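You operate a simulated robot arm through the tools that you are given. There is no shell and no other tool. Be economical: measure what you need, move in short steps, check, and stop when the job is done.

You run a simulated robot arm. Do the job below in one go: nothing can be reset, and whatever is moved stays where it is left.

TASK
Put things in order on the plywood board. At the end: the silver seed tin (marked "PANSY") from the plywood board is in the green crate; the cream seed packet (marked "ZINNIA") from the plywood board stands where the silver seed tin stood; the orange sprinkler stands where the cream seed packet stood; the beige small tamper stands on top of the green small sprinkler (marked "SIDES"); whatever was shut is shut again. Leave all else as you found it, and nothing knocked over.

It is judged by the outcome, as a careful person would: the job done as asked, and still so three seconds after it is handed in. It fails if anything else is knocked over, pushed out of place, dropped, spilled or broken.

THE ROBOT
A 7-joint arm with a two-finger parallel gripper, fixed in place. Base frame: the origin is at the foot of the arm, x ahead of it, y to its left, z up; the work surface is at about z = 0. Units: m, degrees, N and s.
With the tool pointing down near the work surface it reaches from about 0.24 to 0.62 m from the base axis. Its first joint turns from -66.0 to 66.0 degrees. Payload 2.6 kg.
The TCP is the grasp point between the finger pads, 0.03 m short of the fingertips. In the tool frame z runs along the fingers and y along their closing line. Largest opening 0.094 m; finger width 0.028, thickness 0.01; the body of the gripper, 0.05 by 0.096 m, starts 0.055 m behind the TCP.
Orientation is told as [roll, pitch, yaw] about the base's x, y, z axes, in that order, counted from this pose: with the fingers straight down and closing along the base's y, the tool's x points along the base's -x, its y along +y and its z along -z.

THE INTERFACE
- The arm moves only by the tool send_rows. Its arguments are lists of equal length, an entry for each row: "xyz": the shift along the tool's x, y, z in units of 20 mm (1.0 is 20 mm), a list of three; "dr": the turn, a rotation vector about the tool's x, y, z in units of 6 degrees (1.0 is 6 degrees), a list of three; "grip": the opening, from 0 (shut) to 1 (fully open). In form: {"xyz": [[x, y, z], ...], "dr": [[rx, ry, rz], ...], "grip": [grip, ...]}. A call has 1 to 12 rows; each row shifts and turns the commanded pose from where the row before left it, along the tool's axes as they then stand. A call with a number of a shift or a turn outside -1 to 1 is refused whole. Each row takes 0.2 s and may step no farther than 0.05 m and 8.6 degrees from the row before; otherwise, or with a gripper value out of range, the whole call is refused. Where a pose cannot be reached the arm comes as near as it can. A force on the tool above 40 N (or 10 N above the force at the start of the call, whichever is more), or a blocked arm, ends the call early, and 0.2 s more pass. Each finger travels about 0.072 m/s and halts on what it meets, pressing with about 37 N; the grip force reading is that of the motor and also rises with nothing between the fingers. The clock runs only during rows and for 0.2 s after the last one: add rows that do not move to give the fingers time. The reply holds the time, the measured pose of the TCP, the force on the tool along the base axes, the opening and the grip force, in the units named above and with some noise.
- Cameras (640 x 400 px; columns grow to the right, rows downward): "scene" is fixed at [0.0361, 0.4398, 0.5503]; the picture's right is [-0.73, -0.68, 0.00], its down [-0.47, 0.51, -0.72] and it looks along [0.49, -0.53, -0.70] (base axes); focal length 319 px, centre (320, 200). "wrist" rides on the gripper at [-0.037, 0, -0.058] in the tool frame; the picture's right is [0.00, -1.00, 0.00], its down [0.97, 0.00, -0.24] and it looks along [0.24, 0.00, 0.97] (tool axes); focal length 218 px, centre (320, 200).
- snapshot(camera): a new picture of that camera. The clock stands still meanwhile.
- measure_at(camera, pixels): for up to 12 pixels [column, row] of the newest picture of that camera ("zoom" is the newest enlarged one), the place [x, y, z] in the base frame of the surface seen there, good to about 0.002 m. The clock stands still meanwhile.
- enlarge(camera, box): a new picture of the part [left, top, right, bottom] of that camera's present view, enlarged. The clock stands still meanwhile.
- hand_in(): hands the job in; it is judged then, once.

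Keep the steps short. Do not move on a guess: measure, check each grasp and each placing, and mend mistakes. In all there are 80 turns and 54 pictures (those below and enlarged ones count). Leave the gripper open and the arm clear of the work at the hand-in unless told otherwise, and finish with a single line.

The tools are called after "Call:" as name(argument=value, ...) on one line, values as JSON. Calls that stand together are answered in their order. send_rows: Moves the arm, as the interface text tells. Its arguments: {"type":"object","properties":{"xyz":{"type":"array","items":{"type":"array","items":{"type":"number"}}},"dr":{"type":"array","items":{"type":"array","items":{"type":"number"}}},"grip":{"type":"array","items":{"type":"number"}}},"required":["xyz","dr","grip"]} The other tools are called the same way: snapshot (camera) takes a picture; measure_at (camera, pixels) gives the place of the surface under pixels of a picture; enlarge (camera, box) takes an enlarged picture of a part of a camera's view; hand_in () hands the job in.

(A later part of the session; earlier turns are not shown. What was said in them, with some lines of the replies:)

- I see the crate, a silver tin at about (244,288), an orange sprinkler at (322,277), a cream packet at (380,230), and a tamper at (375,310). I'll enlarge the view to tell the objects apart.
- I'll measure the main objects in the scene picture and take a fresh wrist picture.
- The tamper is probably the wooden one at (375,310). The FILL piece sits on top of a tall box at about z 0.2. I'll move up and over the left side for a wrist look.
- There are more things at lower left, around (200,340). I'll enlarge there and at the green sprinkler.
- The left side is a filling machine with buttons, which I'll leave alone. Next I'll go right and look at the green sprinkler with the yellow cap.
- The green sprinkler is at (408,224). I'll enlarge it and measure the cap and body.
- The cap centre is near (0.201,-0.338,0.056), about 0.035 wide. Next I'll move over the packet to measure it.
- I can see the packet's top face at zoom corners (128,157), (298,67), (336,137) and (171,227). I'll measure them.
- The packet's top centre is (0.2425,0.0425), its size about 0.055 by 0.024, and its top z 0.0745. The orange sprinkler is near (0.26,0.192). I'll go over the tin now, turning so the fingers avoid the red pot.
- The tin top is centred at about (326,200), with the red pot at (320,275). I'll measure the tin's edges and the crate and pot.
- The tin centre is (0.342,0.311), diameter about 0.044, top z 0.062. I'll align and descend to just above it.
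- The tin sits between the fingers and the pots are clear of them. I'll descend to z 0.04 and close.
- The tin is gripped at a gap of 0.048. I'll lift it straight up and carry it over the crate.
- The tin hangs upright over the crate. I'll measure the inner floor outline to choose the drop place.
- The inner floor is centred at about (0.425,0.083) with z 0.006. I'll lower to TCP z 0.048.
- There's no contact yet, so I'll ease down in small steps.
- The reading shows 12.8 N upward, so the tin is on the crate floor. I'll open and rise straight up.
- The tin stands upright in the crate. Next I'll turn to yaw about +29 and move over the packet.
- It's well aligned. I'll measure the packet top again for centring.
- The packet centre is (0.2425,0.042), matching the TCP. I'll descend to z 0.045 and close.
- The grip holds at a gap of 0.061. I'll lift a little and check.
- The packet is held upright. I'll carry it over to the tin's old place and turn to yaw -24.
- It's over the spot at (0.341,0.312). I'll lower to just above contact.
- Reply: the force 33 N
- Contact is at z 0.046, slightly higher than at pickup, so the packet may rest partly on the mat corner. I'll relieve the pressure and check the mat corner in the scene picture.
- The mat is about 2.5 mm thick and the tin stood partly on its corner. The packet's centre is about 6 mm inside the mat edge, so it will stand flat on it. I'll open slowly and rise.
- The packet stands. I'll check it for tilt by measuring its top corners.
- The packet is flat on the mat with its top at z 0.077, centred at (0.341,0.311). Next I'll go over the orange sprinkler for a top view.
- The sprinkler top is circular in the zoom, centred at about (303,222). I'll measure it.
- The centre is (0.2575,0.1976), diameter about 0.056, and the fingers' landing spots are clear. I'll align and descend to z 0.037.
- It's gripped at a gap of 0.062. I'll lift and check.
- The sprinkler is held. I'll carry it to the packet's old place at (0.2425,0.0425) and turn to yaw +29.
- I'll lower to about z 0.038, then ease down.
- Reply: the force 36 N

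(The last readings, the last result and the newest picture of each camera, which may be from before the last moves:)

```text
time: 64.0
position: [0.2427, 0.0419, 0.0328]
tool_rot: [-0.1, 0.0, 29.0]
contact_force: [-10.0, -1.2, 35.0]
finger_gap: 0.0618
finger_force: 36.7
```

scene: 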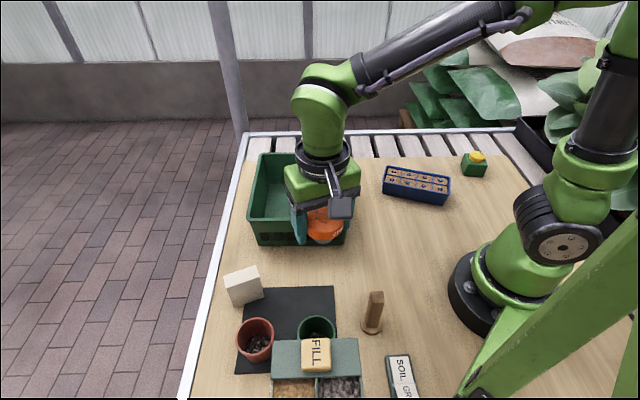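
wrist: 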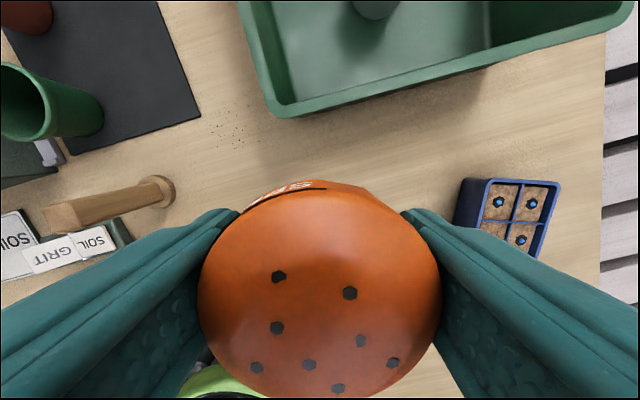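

The sprinkler is on the board. I'll back off slightly, open and rise.

Call:
send_rows(xyz=[[0, 0, -0.04], [0, 0, 0], [0, 0, 0], [0, 0, 0], [0, 0, 0], [0, 0, -0.5], [0, 0, -1], [0, 0, -1], [0, 0, -1], [0, 0, -1], [0, 0, -1], [0, 0, -1]], dr=[[0, 0, 0], [0, 0, 0], [0, 0, 0], [0, 0, 0], [0, 0, 0], [0, 0, 0], [0, 0, 0], [0, 0, 0], [0, 0, 0], [0, 0, 0], [0, 0, 0], [0, 0, 0]], grip=[0.4, 0.7, 0.8, 0.9, 0.95, 0.95, 0.95, 0.95, 0.95, 0.95, 0.95, 0.95])

Call:
snapshot(camera="wrist")

Call:
measure_at(camera="wrist", pixels=[[110, 210], [160, 190], [320, 200], [290, 200], [350, 200], [320, 175], [320, 228]])

```text
time: 66.6
position: [0.242, 0.0426, 0.1609]
tool_rot: [0.0, 0.1, 29.2]
contact_force: [-0.6, 0.2, -0.7]
finger_gap: 0.0893
finger_force: 0.1
```

```text
25 pictures are left
```

wrist: 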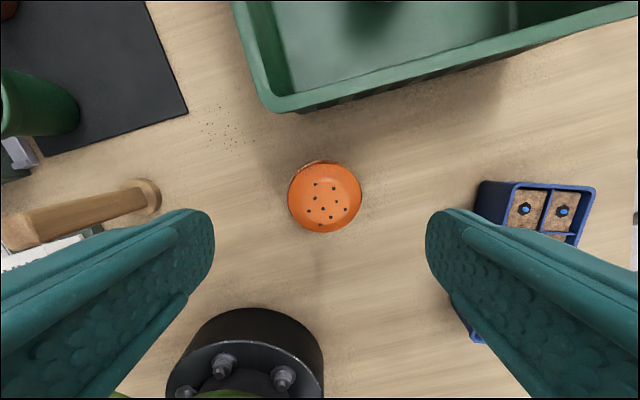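

```text
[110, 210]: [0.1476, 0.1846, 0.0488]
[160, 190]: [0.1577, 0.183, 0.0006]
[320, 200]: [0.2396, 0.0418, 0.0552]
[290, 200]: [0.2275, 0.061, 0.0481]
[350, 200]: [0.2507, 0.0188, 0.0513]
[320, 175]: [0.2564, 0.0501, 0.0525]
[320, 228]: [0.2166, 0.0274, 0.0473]
```

The sprinkler stands flat at about (0.24,0.042). Next is the tamper, so I'll first measure the machine parts near it using a fresh scene picture.

Call:
snapshot(camera="scene")

Call:
measure_at(camera="scene", pixels=[[275, 342], [357, 341], [358, 374], [360, 395], [335, 342], [388, 358], [410, 358], [420, 396], [376, 294], [370, 293], [383, 293], [374, 305]])

Call:
enlarge(camera="scene", box=[340, 270, 420, 345])

```text
24 pictures are left
```

scene: 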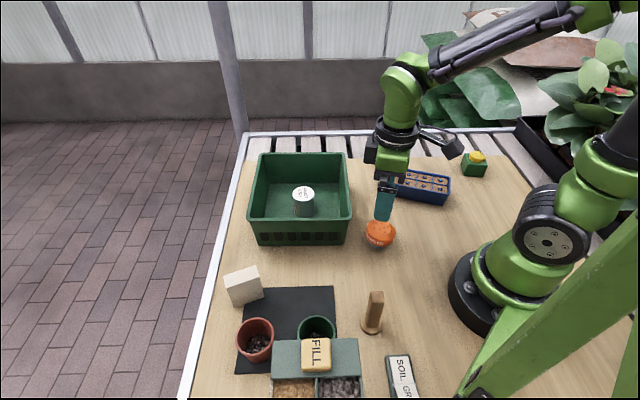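

```text
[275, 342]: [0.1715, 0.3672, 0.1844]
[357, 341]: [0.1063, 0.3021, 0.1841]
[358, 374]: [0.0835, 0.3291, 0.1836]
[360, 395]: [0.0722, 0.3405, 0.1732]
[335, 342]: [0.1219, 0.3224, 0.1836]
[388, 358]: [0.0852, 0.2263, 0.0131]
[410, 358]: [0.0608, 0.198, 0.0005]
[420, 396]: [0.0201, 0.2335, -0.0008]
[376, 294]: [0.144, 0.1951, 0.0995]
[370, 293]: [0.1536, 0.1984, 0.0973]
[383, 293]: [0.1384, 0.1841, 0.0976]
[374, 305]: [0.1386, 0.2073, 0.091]
```

```text
5.33 times, centred on (380, 308) of scene
```

zoom: 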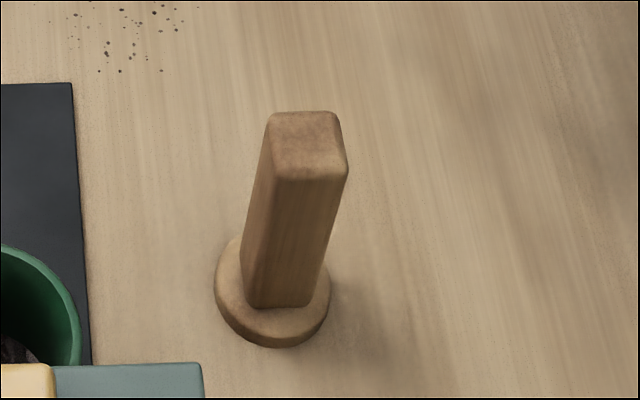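

I'll measure the handle's top corners in the zoom to get its orientation, and the disc edges too.

Call:
measure_at(camera="zoom", pixels=[[275, 119], [330, 118], [340, 166], [280, 172], [306, 143], [222, 290], [322, 310], [270, 335], [255, 290], [300, 260], [259, 180]])

```text
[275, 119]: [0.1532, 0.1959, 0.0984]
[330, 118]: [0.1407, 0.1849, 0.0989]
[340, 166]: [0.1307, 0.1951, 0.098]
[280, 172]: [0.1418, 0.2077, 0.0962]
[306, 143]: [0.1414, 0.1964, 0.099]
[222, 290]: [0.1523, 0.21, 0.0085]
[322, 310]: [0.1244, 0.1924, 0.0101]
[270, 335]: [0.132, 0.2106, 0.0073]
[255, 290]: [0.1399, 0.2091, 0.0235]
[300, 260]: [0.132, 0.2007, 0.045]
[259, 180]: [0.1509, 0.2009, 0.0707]
```

The tamper centre is (0.142,0.195). Its square handle has sides at 45°, its top is at z 0.098, and the disc radius is 0.019. I'll rotate to yaw 45 and move above it.

Call:
send_rows(xyz=[[0, 0, -0.6], [0, 0, -0.5], [0, 0, 0]], dr=[[0, 0, -0.89], [0, 0, -0.89], [0, 0, -0.89]], grip=[0.8, 0.7, 0.7])

Call:
send_rows(xyz=[[-0.206, 0.992, 0], [-0.206, 0.992, 0], [-0.206, 0.992, 0], [-0.206, 0.992, 0], [-0.206, 0.992, 0], [-0.206, 0.992, 0], [-0.206, 0.992, 0], [-0.206, 0.992, 0], [-0.206, 0.992, 0], [0, 0, 0]], dr=[[0, 0, 0], [0, 0, 0], [0, 0, 0], [0, 0, 0], [0, 0, 0], [0, 0, 0], [0, 0, 0], [0, 0, 0], [0, 0, 0], [0, 0, 0]], grip=[0.7, 0.7, 0.7, 0.7, 0.7, 0.7, 0.7, 0.7, 0.7, 0.7])

Call:
snapshot(camera="wrist")

Call:
snapshot(camera="scene")

```text
time: 67.4
position: [0.2409, 0.0418, 0.1823]
tool_rot: [0.0, 0.0, 45.2]
contact_force: [0.8, 0.3, -0.1]
finger_gap: 0.0659
finger_force: 0.1
```

```text
time: 69.6
position: [0.141, 0.1937, 0.1848]
tool_rot: [0.0, -0.1, 45.1]
contact_force: [-0.2, -0.3, 0.8]
finger_gap: 0.0658
finger_force: 0.1
```

```text
22 pictures are left
```

wrist: 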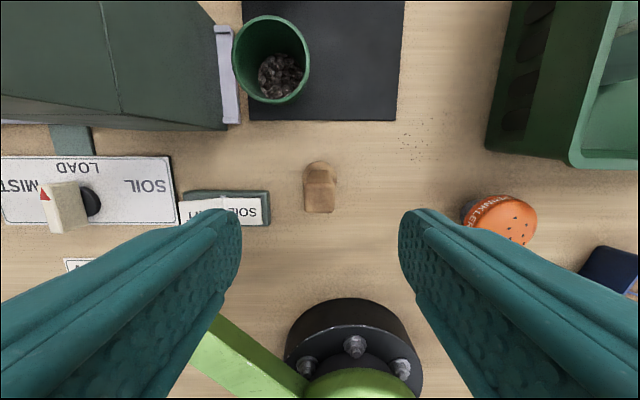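

```text
21 pictures are left
```

scene: 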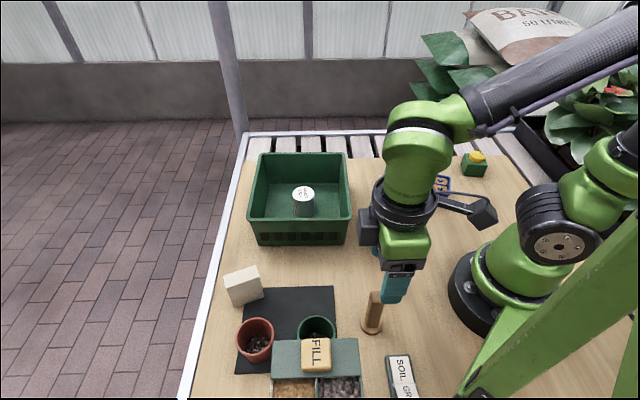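

It's aligned with the handle at (320,197). I'll check the handle centre and the height of the nearby SOIL/GRIT switch.

Call:
measure_at(camera="wrist", pixels=[[307, 190], [333, 190], [333, 210], [307, 210], [320, 198], [265, 200], [250, 212], [200, 212], [320, 166]])

```text
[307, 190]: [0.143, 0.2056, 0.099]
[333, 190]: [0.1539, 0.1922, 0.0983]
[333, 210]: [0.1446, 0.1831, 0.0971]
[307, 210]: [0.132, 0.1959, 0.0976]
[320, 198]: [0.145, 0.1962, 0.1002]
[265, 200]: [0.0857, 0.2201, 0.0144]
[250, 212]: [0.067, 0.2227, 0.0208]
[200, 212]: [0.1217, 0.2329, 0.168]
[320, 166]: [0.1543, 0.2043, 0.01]
```

The handle centre is (0.1434,0.1942) and the switch is low (z 0.02). I'll make a small correction, descend to z 0.07 and close.

Call:
send_rows(xyz=[[-0.1, -0.05, 0], [0, 0, 1], [0, 0, 1], [0, 0, 1], [0, 0, 1], [0, 0, 1], [0, 0, 0.75], [0, 0, 0]], dr=[[0, 0, 0], [0, 0, 0], [0, 0, 0], [0, 0, 0], [0, 0, 0], [0, 0, 0], [0, 0, 0], [0, 0, 0]], grip=[0.7, 0.7, 0.7, 0.7, 0.7, 0.7, 0.7, 0.7])

Call:
send_rows(xyz=[[0, 0, 0], [0, 0, 0], [0, 0, 0], [0, 0, 0], [0, 0, 0]], dr=[[0, 0, 0], [0, 0, 0], [0, 0, 0], [0, 0, 0], [0, 0, 0]], grip=[0.45, 0.2, 0, 0, 0])

```text
time: 71.4
position: [0.1444, 0.194, 0.0707]
tool_rot: [0.0, 0.0, 45.0]
contact_force: [0.3, -0.3, 0.5]
finger_gap: 0.0659
finger_force: 0.1
```

```text
time: 72.6
position: [0.1441, 0.194, 0.0711]
tool_rot: [0.1, 0.0, 45.0]
contact_force: [0.0, -0.4, 0.4]
finger_gap: 0.0253
finger_force: 36.8
```

The handle is gripped at a gap of 0.025. I'll lift it and bring it round the front.

Call:
send_rows(xyz=[[0, 0, -0.5], [0, 0, -1], [0, 0, -1], [0, 0, -1], [0, 0, -1], [0, 0, -1], [0, 0, -1], [0, 0, -1]], dr=[[0, 0, 0], [0, 0, 0], [0, 0, 0], [0, 0, 0], [0, 0, 0], [0, 0, 0], [0, 0, 0], [0, 0, 0]], grip=[0, 0, 0, 0, 0, 0, 0, 0])

Call:
send_rows(xyz=[[0.112, -1, 0], [0.112, -1, 0], [0.112, -1, 0], [0.112, -1, 0], [0.112, -1, 0], [0.112, -1, 0], [0.112, -1, 0], [0.112, -1, 0], [0.112, -1, 0], [0.112, -1, 0], [0.112, -1, 0], [0.112, -1, 0]], dr=[[0, 0, 0], [0, 0, 0], [0, 0, 0], [0, 0, 0], [0, 0, 0], [0, 0, 0], [0, 0, 0], [0, 0, 0], [0, 0, 0], [0, 0, 0], [0, 0, 0], [0, 0, 0]], grip=[0, 0, 0, 0, 0, 0, 0, 0, 0, 0, 0, 0])

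Call:
send_rows(xyz=[[0, 0, 0], [0, 0, 0], [0, 0, 0], [0, 0, 0], [0, 0, 0], [0, 0, 0], [0, 0, 0], [0, 0, 0], [0, 0, 0], [0, 0, 0], [0, 0, 0], [0, 0, 0]], dr=[[0, 0, 1], [0, 0, 1], [0, 0, 1], [0, 0, 1], [0, 0, 1], [0, 0, 1], [0, 0, 1], [0, 0, 1], [0, 0, 1], [0, 0, 1], [0, 0, 1], [0, 0, 1]], grip=[0, 0, 0, 0, 0, 0, 0, 0, 0, 0, 0, 0])

Call:
snapshot(camera="scene")

```text
time: 74.4
position: [0.1429, 0.1939, 0.2173]
tool_rot: [-0.1, 0.1, 45.3]
contact_force: [0.7, -0.1, -0.3]
finger_gap: 0.0253
finger_force: 36.8
```

```text
time: 77.0
position: [0.2964, 0.0047, 0.2169]
tool_rot: [0.0, -0.1, 45.0]
contact_force: [0.0, 0.1, 0.4]
finger_gap: 0.0252
finger_force: 36.5
```

```text
time: 79.6
position: [0.2951, 0.0067, 0.2202]
tool_rot: [0.0, 0.0, -27.0]
contact_force: [-0.5, -0.5, -1.3]
finger_gap: 0.0253
finger_force: 37.2
```

```text
20 pictures are left
```

scene: 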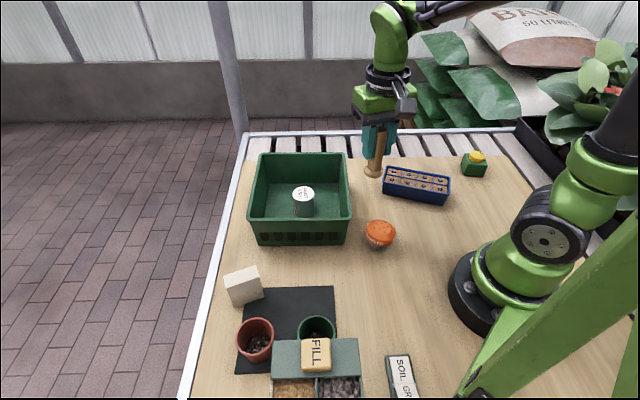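

The tamper is held upright. I'll go most of the way to the green sprinkler and then look.

Call:
send_rows(xyz=[[-0.2, -0.967, 0], [-0.2, -0.967, 0], [-0.2, -0.967, 0], [-0.2, -0.967, 0], [-0.2, -0.967, 0], [-0.2, -0.967, 0], [-0.2, -0.967, 0], [-0.2, -0.967, 0], [-0.2, -0.967, 0], [-0.2, -0.967, 0], [-0.2, -0.967, 0], [-0.2, -0.967, 0]], dr=[[0, 0, 0], [0, 0, 0], [0, 0, 0], [0, 0, 0], [0, 0, 0], [0, 0, 0], [0, 0, 0], [0, 0, 0], [0, 0, 0], [0, 0, 0], [0, 0, 0], [0, 0, 0]], grip=[0, 0, 0, 0, 0, 0, 0, 0, 0, 0, 0, 0])

Call:
enlarge(camera="scene", box=[430, 120, 530, 200])

Call:
snapshot(camera="wrist")

```text
time: 82.2
position: [0.2333, -0.2232, 0.2181]
tool_rot: [0.0, 0.0, -26.9]
contact_force: [0.7, -0.1, -0.9]
finger_gap: 0.0254
finger_force: 37.1
```

```text
5.00 times, centred on (480, 160) of scene
```

zoom: 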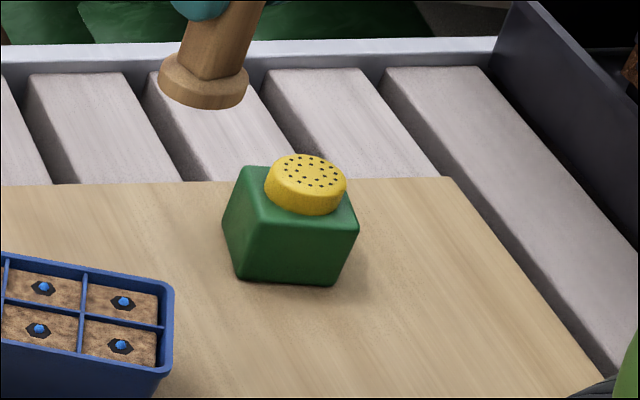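

```text
18 pictures are left
```

wrist: 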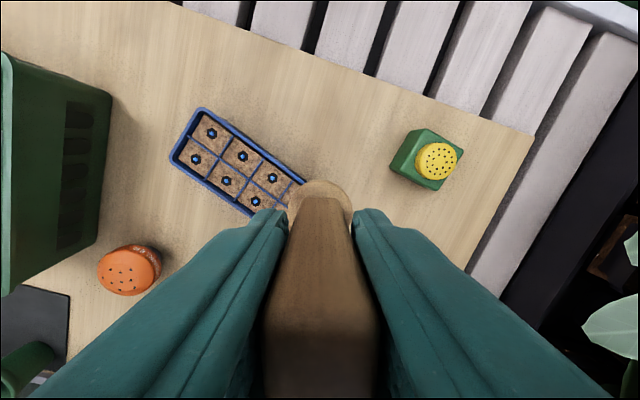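

The cap top is at about (437,160) in the wrist view and (309,172) in the zoom. I'll measure both.

Call:
measure_at(camera="zoom", pixels=[[309, 172], [275, 172], [342, 172], [309, 159], [309, 185]])

Call:
measure_at(camera="wrist", pixels=[[437, 160], [423, 161], [452, 161], [437, 147], [437, 174], [320, 185], [322, 190], [292, 205], [350, 205]])

Call:
enlarge(camera="wrist", box=[385, 120, 475, 200])

```text
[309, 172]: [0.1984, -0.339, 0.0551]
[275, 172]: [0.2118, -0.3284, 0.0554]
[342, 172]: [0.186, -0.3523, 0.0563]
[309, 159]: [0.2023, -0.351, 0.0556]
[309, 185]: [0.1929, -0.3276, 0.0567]
```

```text
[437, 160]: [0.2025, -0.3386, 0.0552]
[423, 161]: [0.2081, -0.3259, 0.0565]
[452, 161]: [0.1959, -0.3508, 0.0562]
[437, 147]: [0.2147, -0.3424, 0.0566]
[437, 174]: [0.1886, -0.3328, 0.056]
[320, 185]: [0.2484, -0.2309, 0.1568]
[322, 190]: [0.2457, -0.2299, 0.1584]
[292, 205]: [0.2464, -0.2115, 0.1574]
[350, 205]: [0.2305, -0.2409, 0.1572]
```

```text
5.00 times, centred on (430, 160) of wrist
```

zoom: 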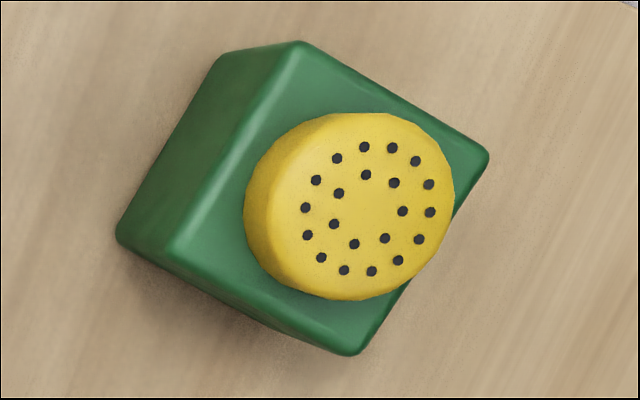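

The cap centre is (0.2005,-0.339) with top z 0.056. I'll move above it and lower to about 8 mm short of contact, which I expect at TCP z 0.1275.

Call:
send_rows(xyz=[[-0.195, -0.984, 0], [-0.195, -0.984, 0], [-0.195, -0.984, 0], [-0.195, -0.984, 0], [-0.195, -0.984, 0], [-0.195, -0.984, 0], [0, 0, 0], [0, 0, 0]], dr=[[0, 0, 0], [0, 0, 0], [0, 0, 0], [0, 0, 0], [0, 0, 0], [0, 0, 0], [0, 0, 0], [0, 0, 0]], grip=[0, 0, 0, 0, 0, 0, 0, 0])

Call:
send_rows(xyz=[[0, 0, 1], [0, 0, 1], [0, 0, 1], [0, 0, 0.7], [0, 0, 0.3], [0, 0, 0]], dr=[[0, 0, 0], [0, 0, 0], [0, 0, 0], [0, 0, 0], [0, 0, 0], [0, 0, 0]], grip=[0, 0, 0, 0, 0, 0])

Call:
snapshot(camera="wrist")

Call:
enlarge(camera="scene", box=[430, 100, 530, 180])

```text
time: 84.0
position: [0.2014, -0.3395, 0.2213]
tool_rot: [0.0, 0.0, -26.9]
contact_force: [0.5, 0.0, -1.2]
finger_gap: 0.0252
finger_force: 37.0
```

```text
time: 85.4
position: [0.2013, -0.3384, 0.1398]
tool_rot: [0.1, 0.0, -26.9]
contact_force: [-0.3, 0.4, -1.1]
finger_gap: 0.0256
finger_force: 37.0
```

```text
16 pictures are left
```

wrist: 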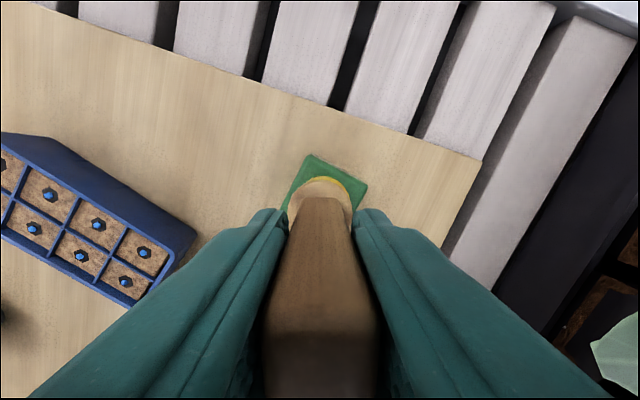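

```text
5.00 times, centred on (480, 140) of scene
```

zoom: 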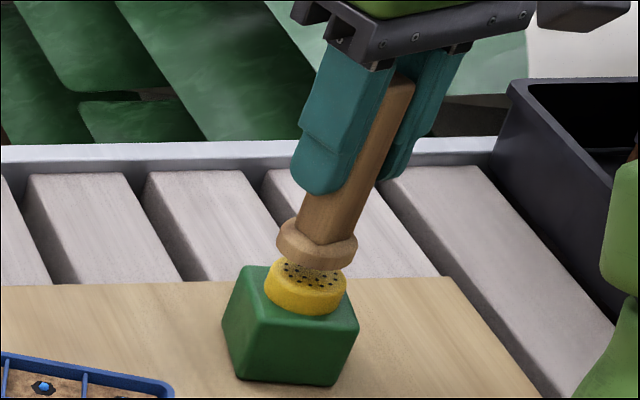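

It's nearly above the cap. I'll enlarge the wrist view to judge the centring.

Call:
enlarge(camera="wrist", box=[275, 145, 375, 225])

Call:
measure_at(camera="zoom", pixels=[[200, 245], [290, 170], [380, 215], [250, 195], [340, 185], [385, 200], [300, 165], [350, 168]])

```text
5.00 times, centred on (325, 185) of wrist
```

zoom: 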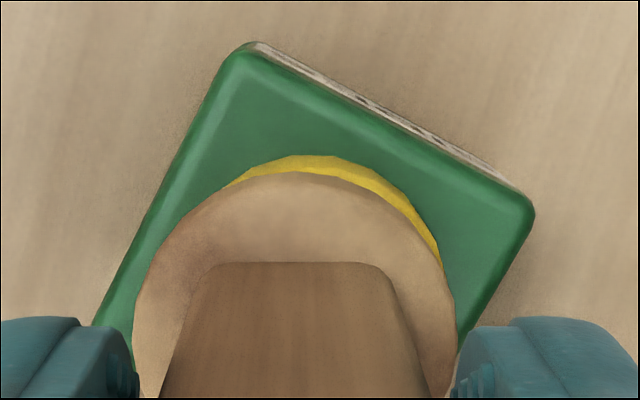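

```text
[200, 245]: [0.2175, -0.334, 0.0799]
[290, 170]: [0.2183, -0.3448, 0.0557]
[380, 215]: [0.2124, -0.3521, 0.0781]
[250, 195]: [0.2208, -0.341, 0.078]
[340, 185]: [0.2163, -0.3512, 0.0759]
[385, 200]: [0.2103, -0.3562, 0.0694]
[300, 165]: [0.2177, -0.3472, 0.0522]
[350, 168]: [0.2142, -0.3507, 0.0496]
```

The disc is centred over the cap within about 1–2 mm, and there's a label on the sprinkler's far side. I'll make a tiny correction and ease down.

Call:
send_rows(xyz=[[-0.02, -0.06, 0.25], [0, 0, 0.2], [0, 0, 0]], dr=[[0, 0, 0], [0, 0, 0], [0, 0, 0]], grip=[0, 0, 0])

Call:
send_rows(xyz=[[0, 0, 0.06], [0, 0, 0]], dr=[[0, 0, 0], [0, 0, 0]], grip=[0, 0])

```text
time: 86.2
position: [0.1997, -0.3387, 0.1295]
tool_rot: [-0.1, 0.0, -26.9]
contact_force: [-0.1, 0.4, -0.5]
finger_gap: 0.0255
finger_force: 36.9
```

```text
time: 86.8
position: [0.2013, -0.3396, 0.1286]
tool_rot: [0.0, 0.0, -26.9]
contact_force: [-0.2, 0.6, -0.2]
finger_gap: 0.0255
finger_force: 36.7
```

Call:
send_rows(xyz=[[0, 0, 0.06], [0, 0, 0]], dr=[[0, 0, 0], [0, 0, 0]], grip=[0, 0])

Call:
send_rows(xyz=[[0, 0, 0.05], [0, 0, 0]], dr=[[0, 0, 0], [0, 0, 0]], grip=[0, 0])

```text
time: 87.4
position: [0.2008, -0.3398, 0.1269]
tool_rot: [0.0, 0.0, -26.9]
contact_force: [0.2, 0.7, -1.5]
finger_gap: 0.0254
finger_force: 36.8
```

```text
time: 88.0
position: [0.2004, -0.3378, 0.1261]
tool_rot: [0.0, -0.1, -27.0]
contact_force: [0.3, 0.1, -1.0]
finger_gap: 0.0254
finger_force: 36.9
```

Call:
send_rows(xyz=[[0, 0, 0.05], [0, 0, 0]], dr=[[0, 0, 0], [0, 0, 0]], grip=[0, 0])

Call:
enlarge(camera="scene", box=[440, 115, 510, 185])

```text
time: 88.6
position: [0.2004, -0.3403, 0.1259]
tool_rot: [0.0, -0.2, -26.9]
contact_force: [-3.5, 5.0, 13.8]
finger_gap: 0.0254
finger_force: 36.6
```

```text
5.71 times, centred on (475, 150) of scene
```

zoom: 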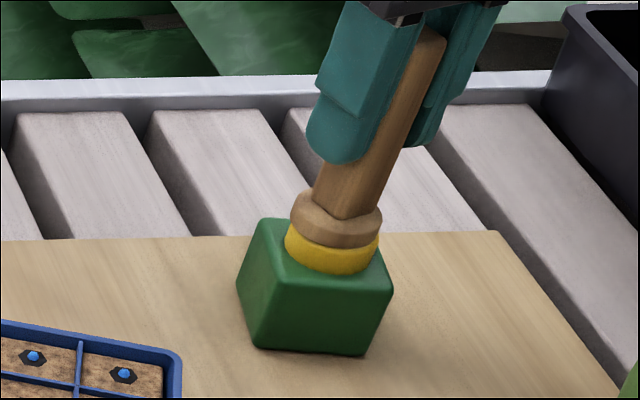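

Contact is 13.8 N and the disc sits well centred on the cap. I'll ease the pressure, open gently and rise.

Call:
send_rows(xyz=[[0, 0, -0.03], [0, 0, 0], [0, 0, 0], [0, 0, 0], [0, 0, 0], [0, 0, 0], [0, 0, -0.3], [0, 0, -0.7], [0, 0, -1], [0, 0, -1], [0, 0, -1], [0, 0, -1]], dr=[[0, 0, 0], [0, 0, 0], [0, 0, 0], [0, 0, 0], [0, 0, 0], [0, 0, 0], [0, 0, 0], [0, 0, 0], [0, 0, 0], [0, 0, 0], [0, 0, 0], [0, 0, 0]], grip=[0, 0.3, 0.4, 0.55, 0.7, 0.7, 0.7, 0.7, 0.7, 0.7, 0.7, 0.7])

Call:
snapshot(camera="wrist")

Call:
snapshot(camera="scene")

```text
time: 91.2
position: [0.2024, -0.3392, 0.2264]
tool_rot: [-0.1, 0.1, -26.9]
contact_force: [-0.5, 0.0, 0.6]
finger_gap: 0.0658
finger_force: 0.1
```

```text
12 pictures are left
```

wrist: 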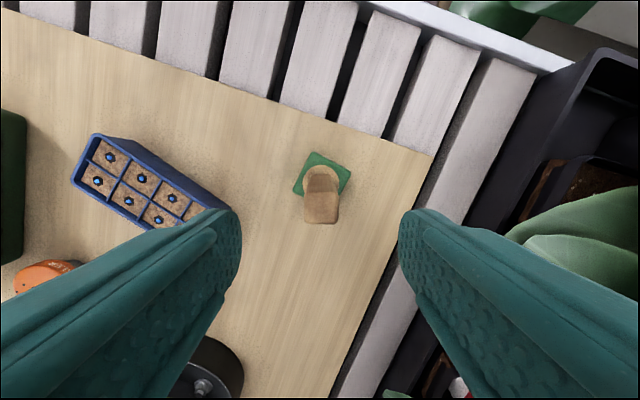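

```text
11 pictures are left
```

scene: 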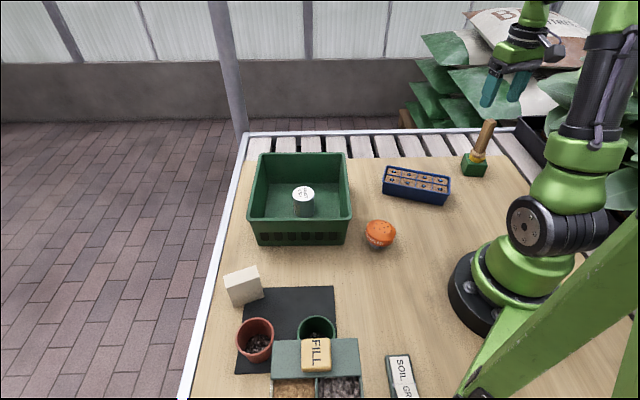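

All the pieces stand where they should. I'll move the arm up and away, then check once more.

Call:
send_rows(xyz=[[0, 0, -1], [0, 0, -1], [0, 0, -1], [-0.3, 1, 0], [-0.3, 1, 0], [-0.3, 1, 0], [-0.3, 1, 0], [-0.3, 1, 0], [-0.3, 1, 0], [-0.3, 1, 0], [-0.3, 1, 0], [0, 0, 0]], dr=[[0, 0, 0], [0, 0, 0], [0, 0, 0], [0, 0, 0], [0, 0, 0], [0, 0, 0], [0, 0, 0], [0, 0, 0], [0, 0, 0], [0, 0, 0], [0, 0, 0], [0, 0, 0]], grip=[1, 1, 1, 1, 1, 1, 1, 1, 1, 1, 1, 1])

Call:
snapshot(camera="wrist")

Call:
enlarge(camera="scene", box=[440, 100, 520, 190])

```text
time: 93.8
position: [0.3159, -0.2191, 0.2857]
tool_rot: [0.0, 0.0, -26.9]
contact_force: [0.4, 0.0, -0.5]
finger_gap: 0.0939
finger_force: 0.1
```

```text
10 pictures are left
```

wrist: 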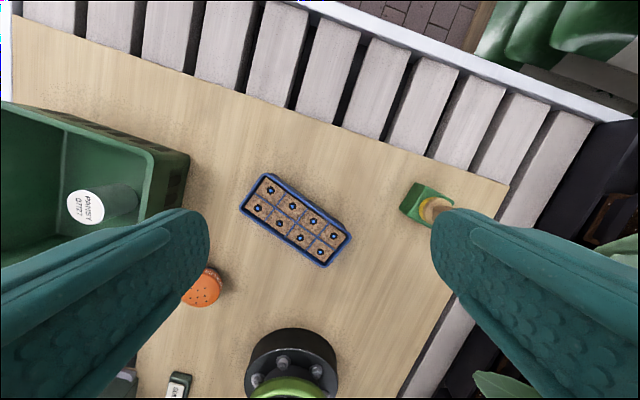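

```text
4.44 times, centred on (480, 145) of scene
```

zoom: 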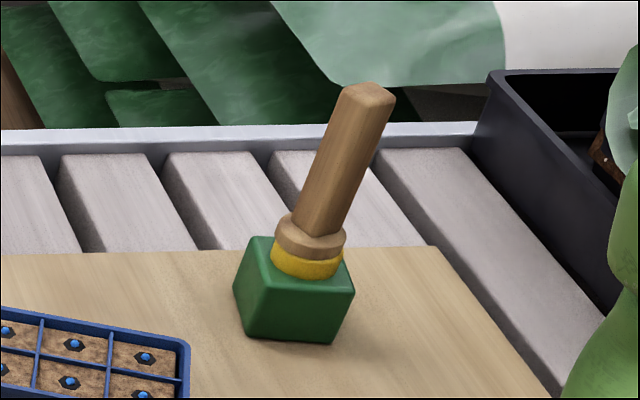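

The tamper stands steady on the green sprinkler, the other pieces are placed, nothing shut was opened, and the gripper is open and clear. I'm handing in now.

Call:
hand_in()

```text
The job is handed in.
```

The job is done and handed in: the tin is in the crate, the packet stands where the tin was, the orange sprinkler stands where the packet was, and the tamper stands on the green sprinkler (its "SIDES" marking was never readable in the pictures).
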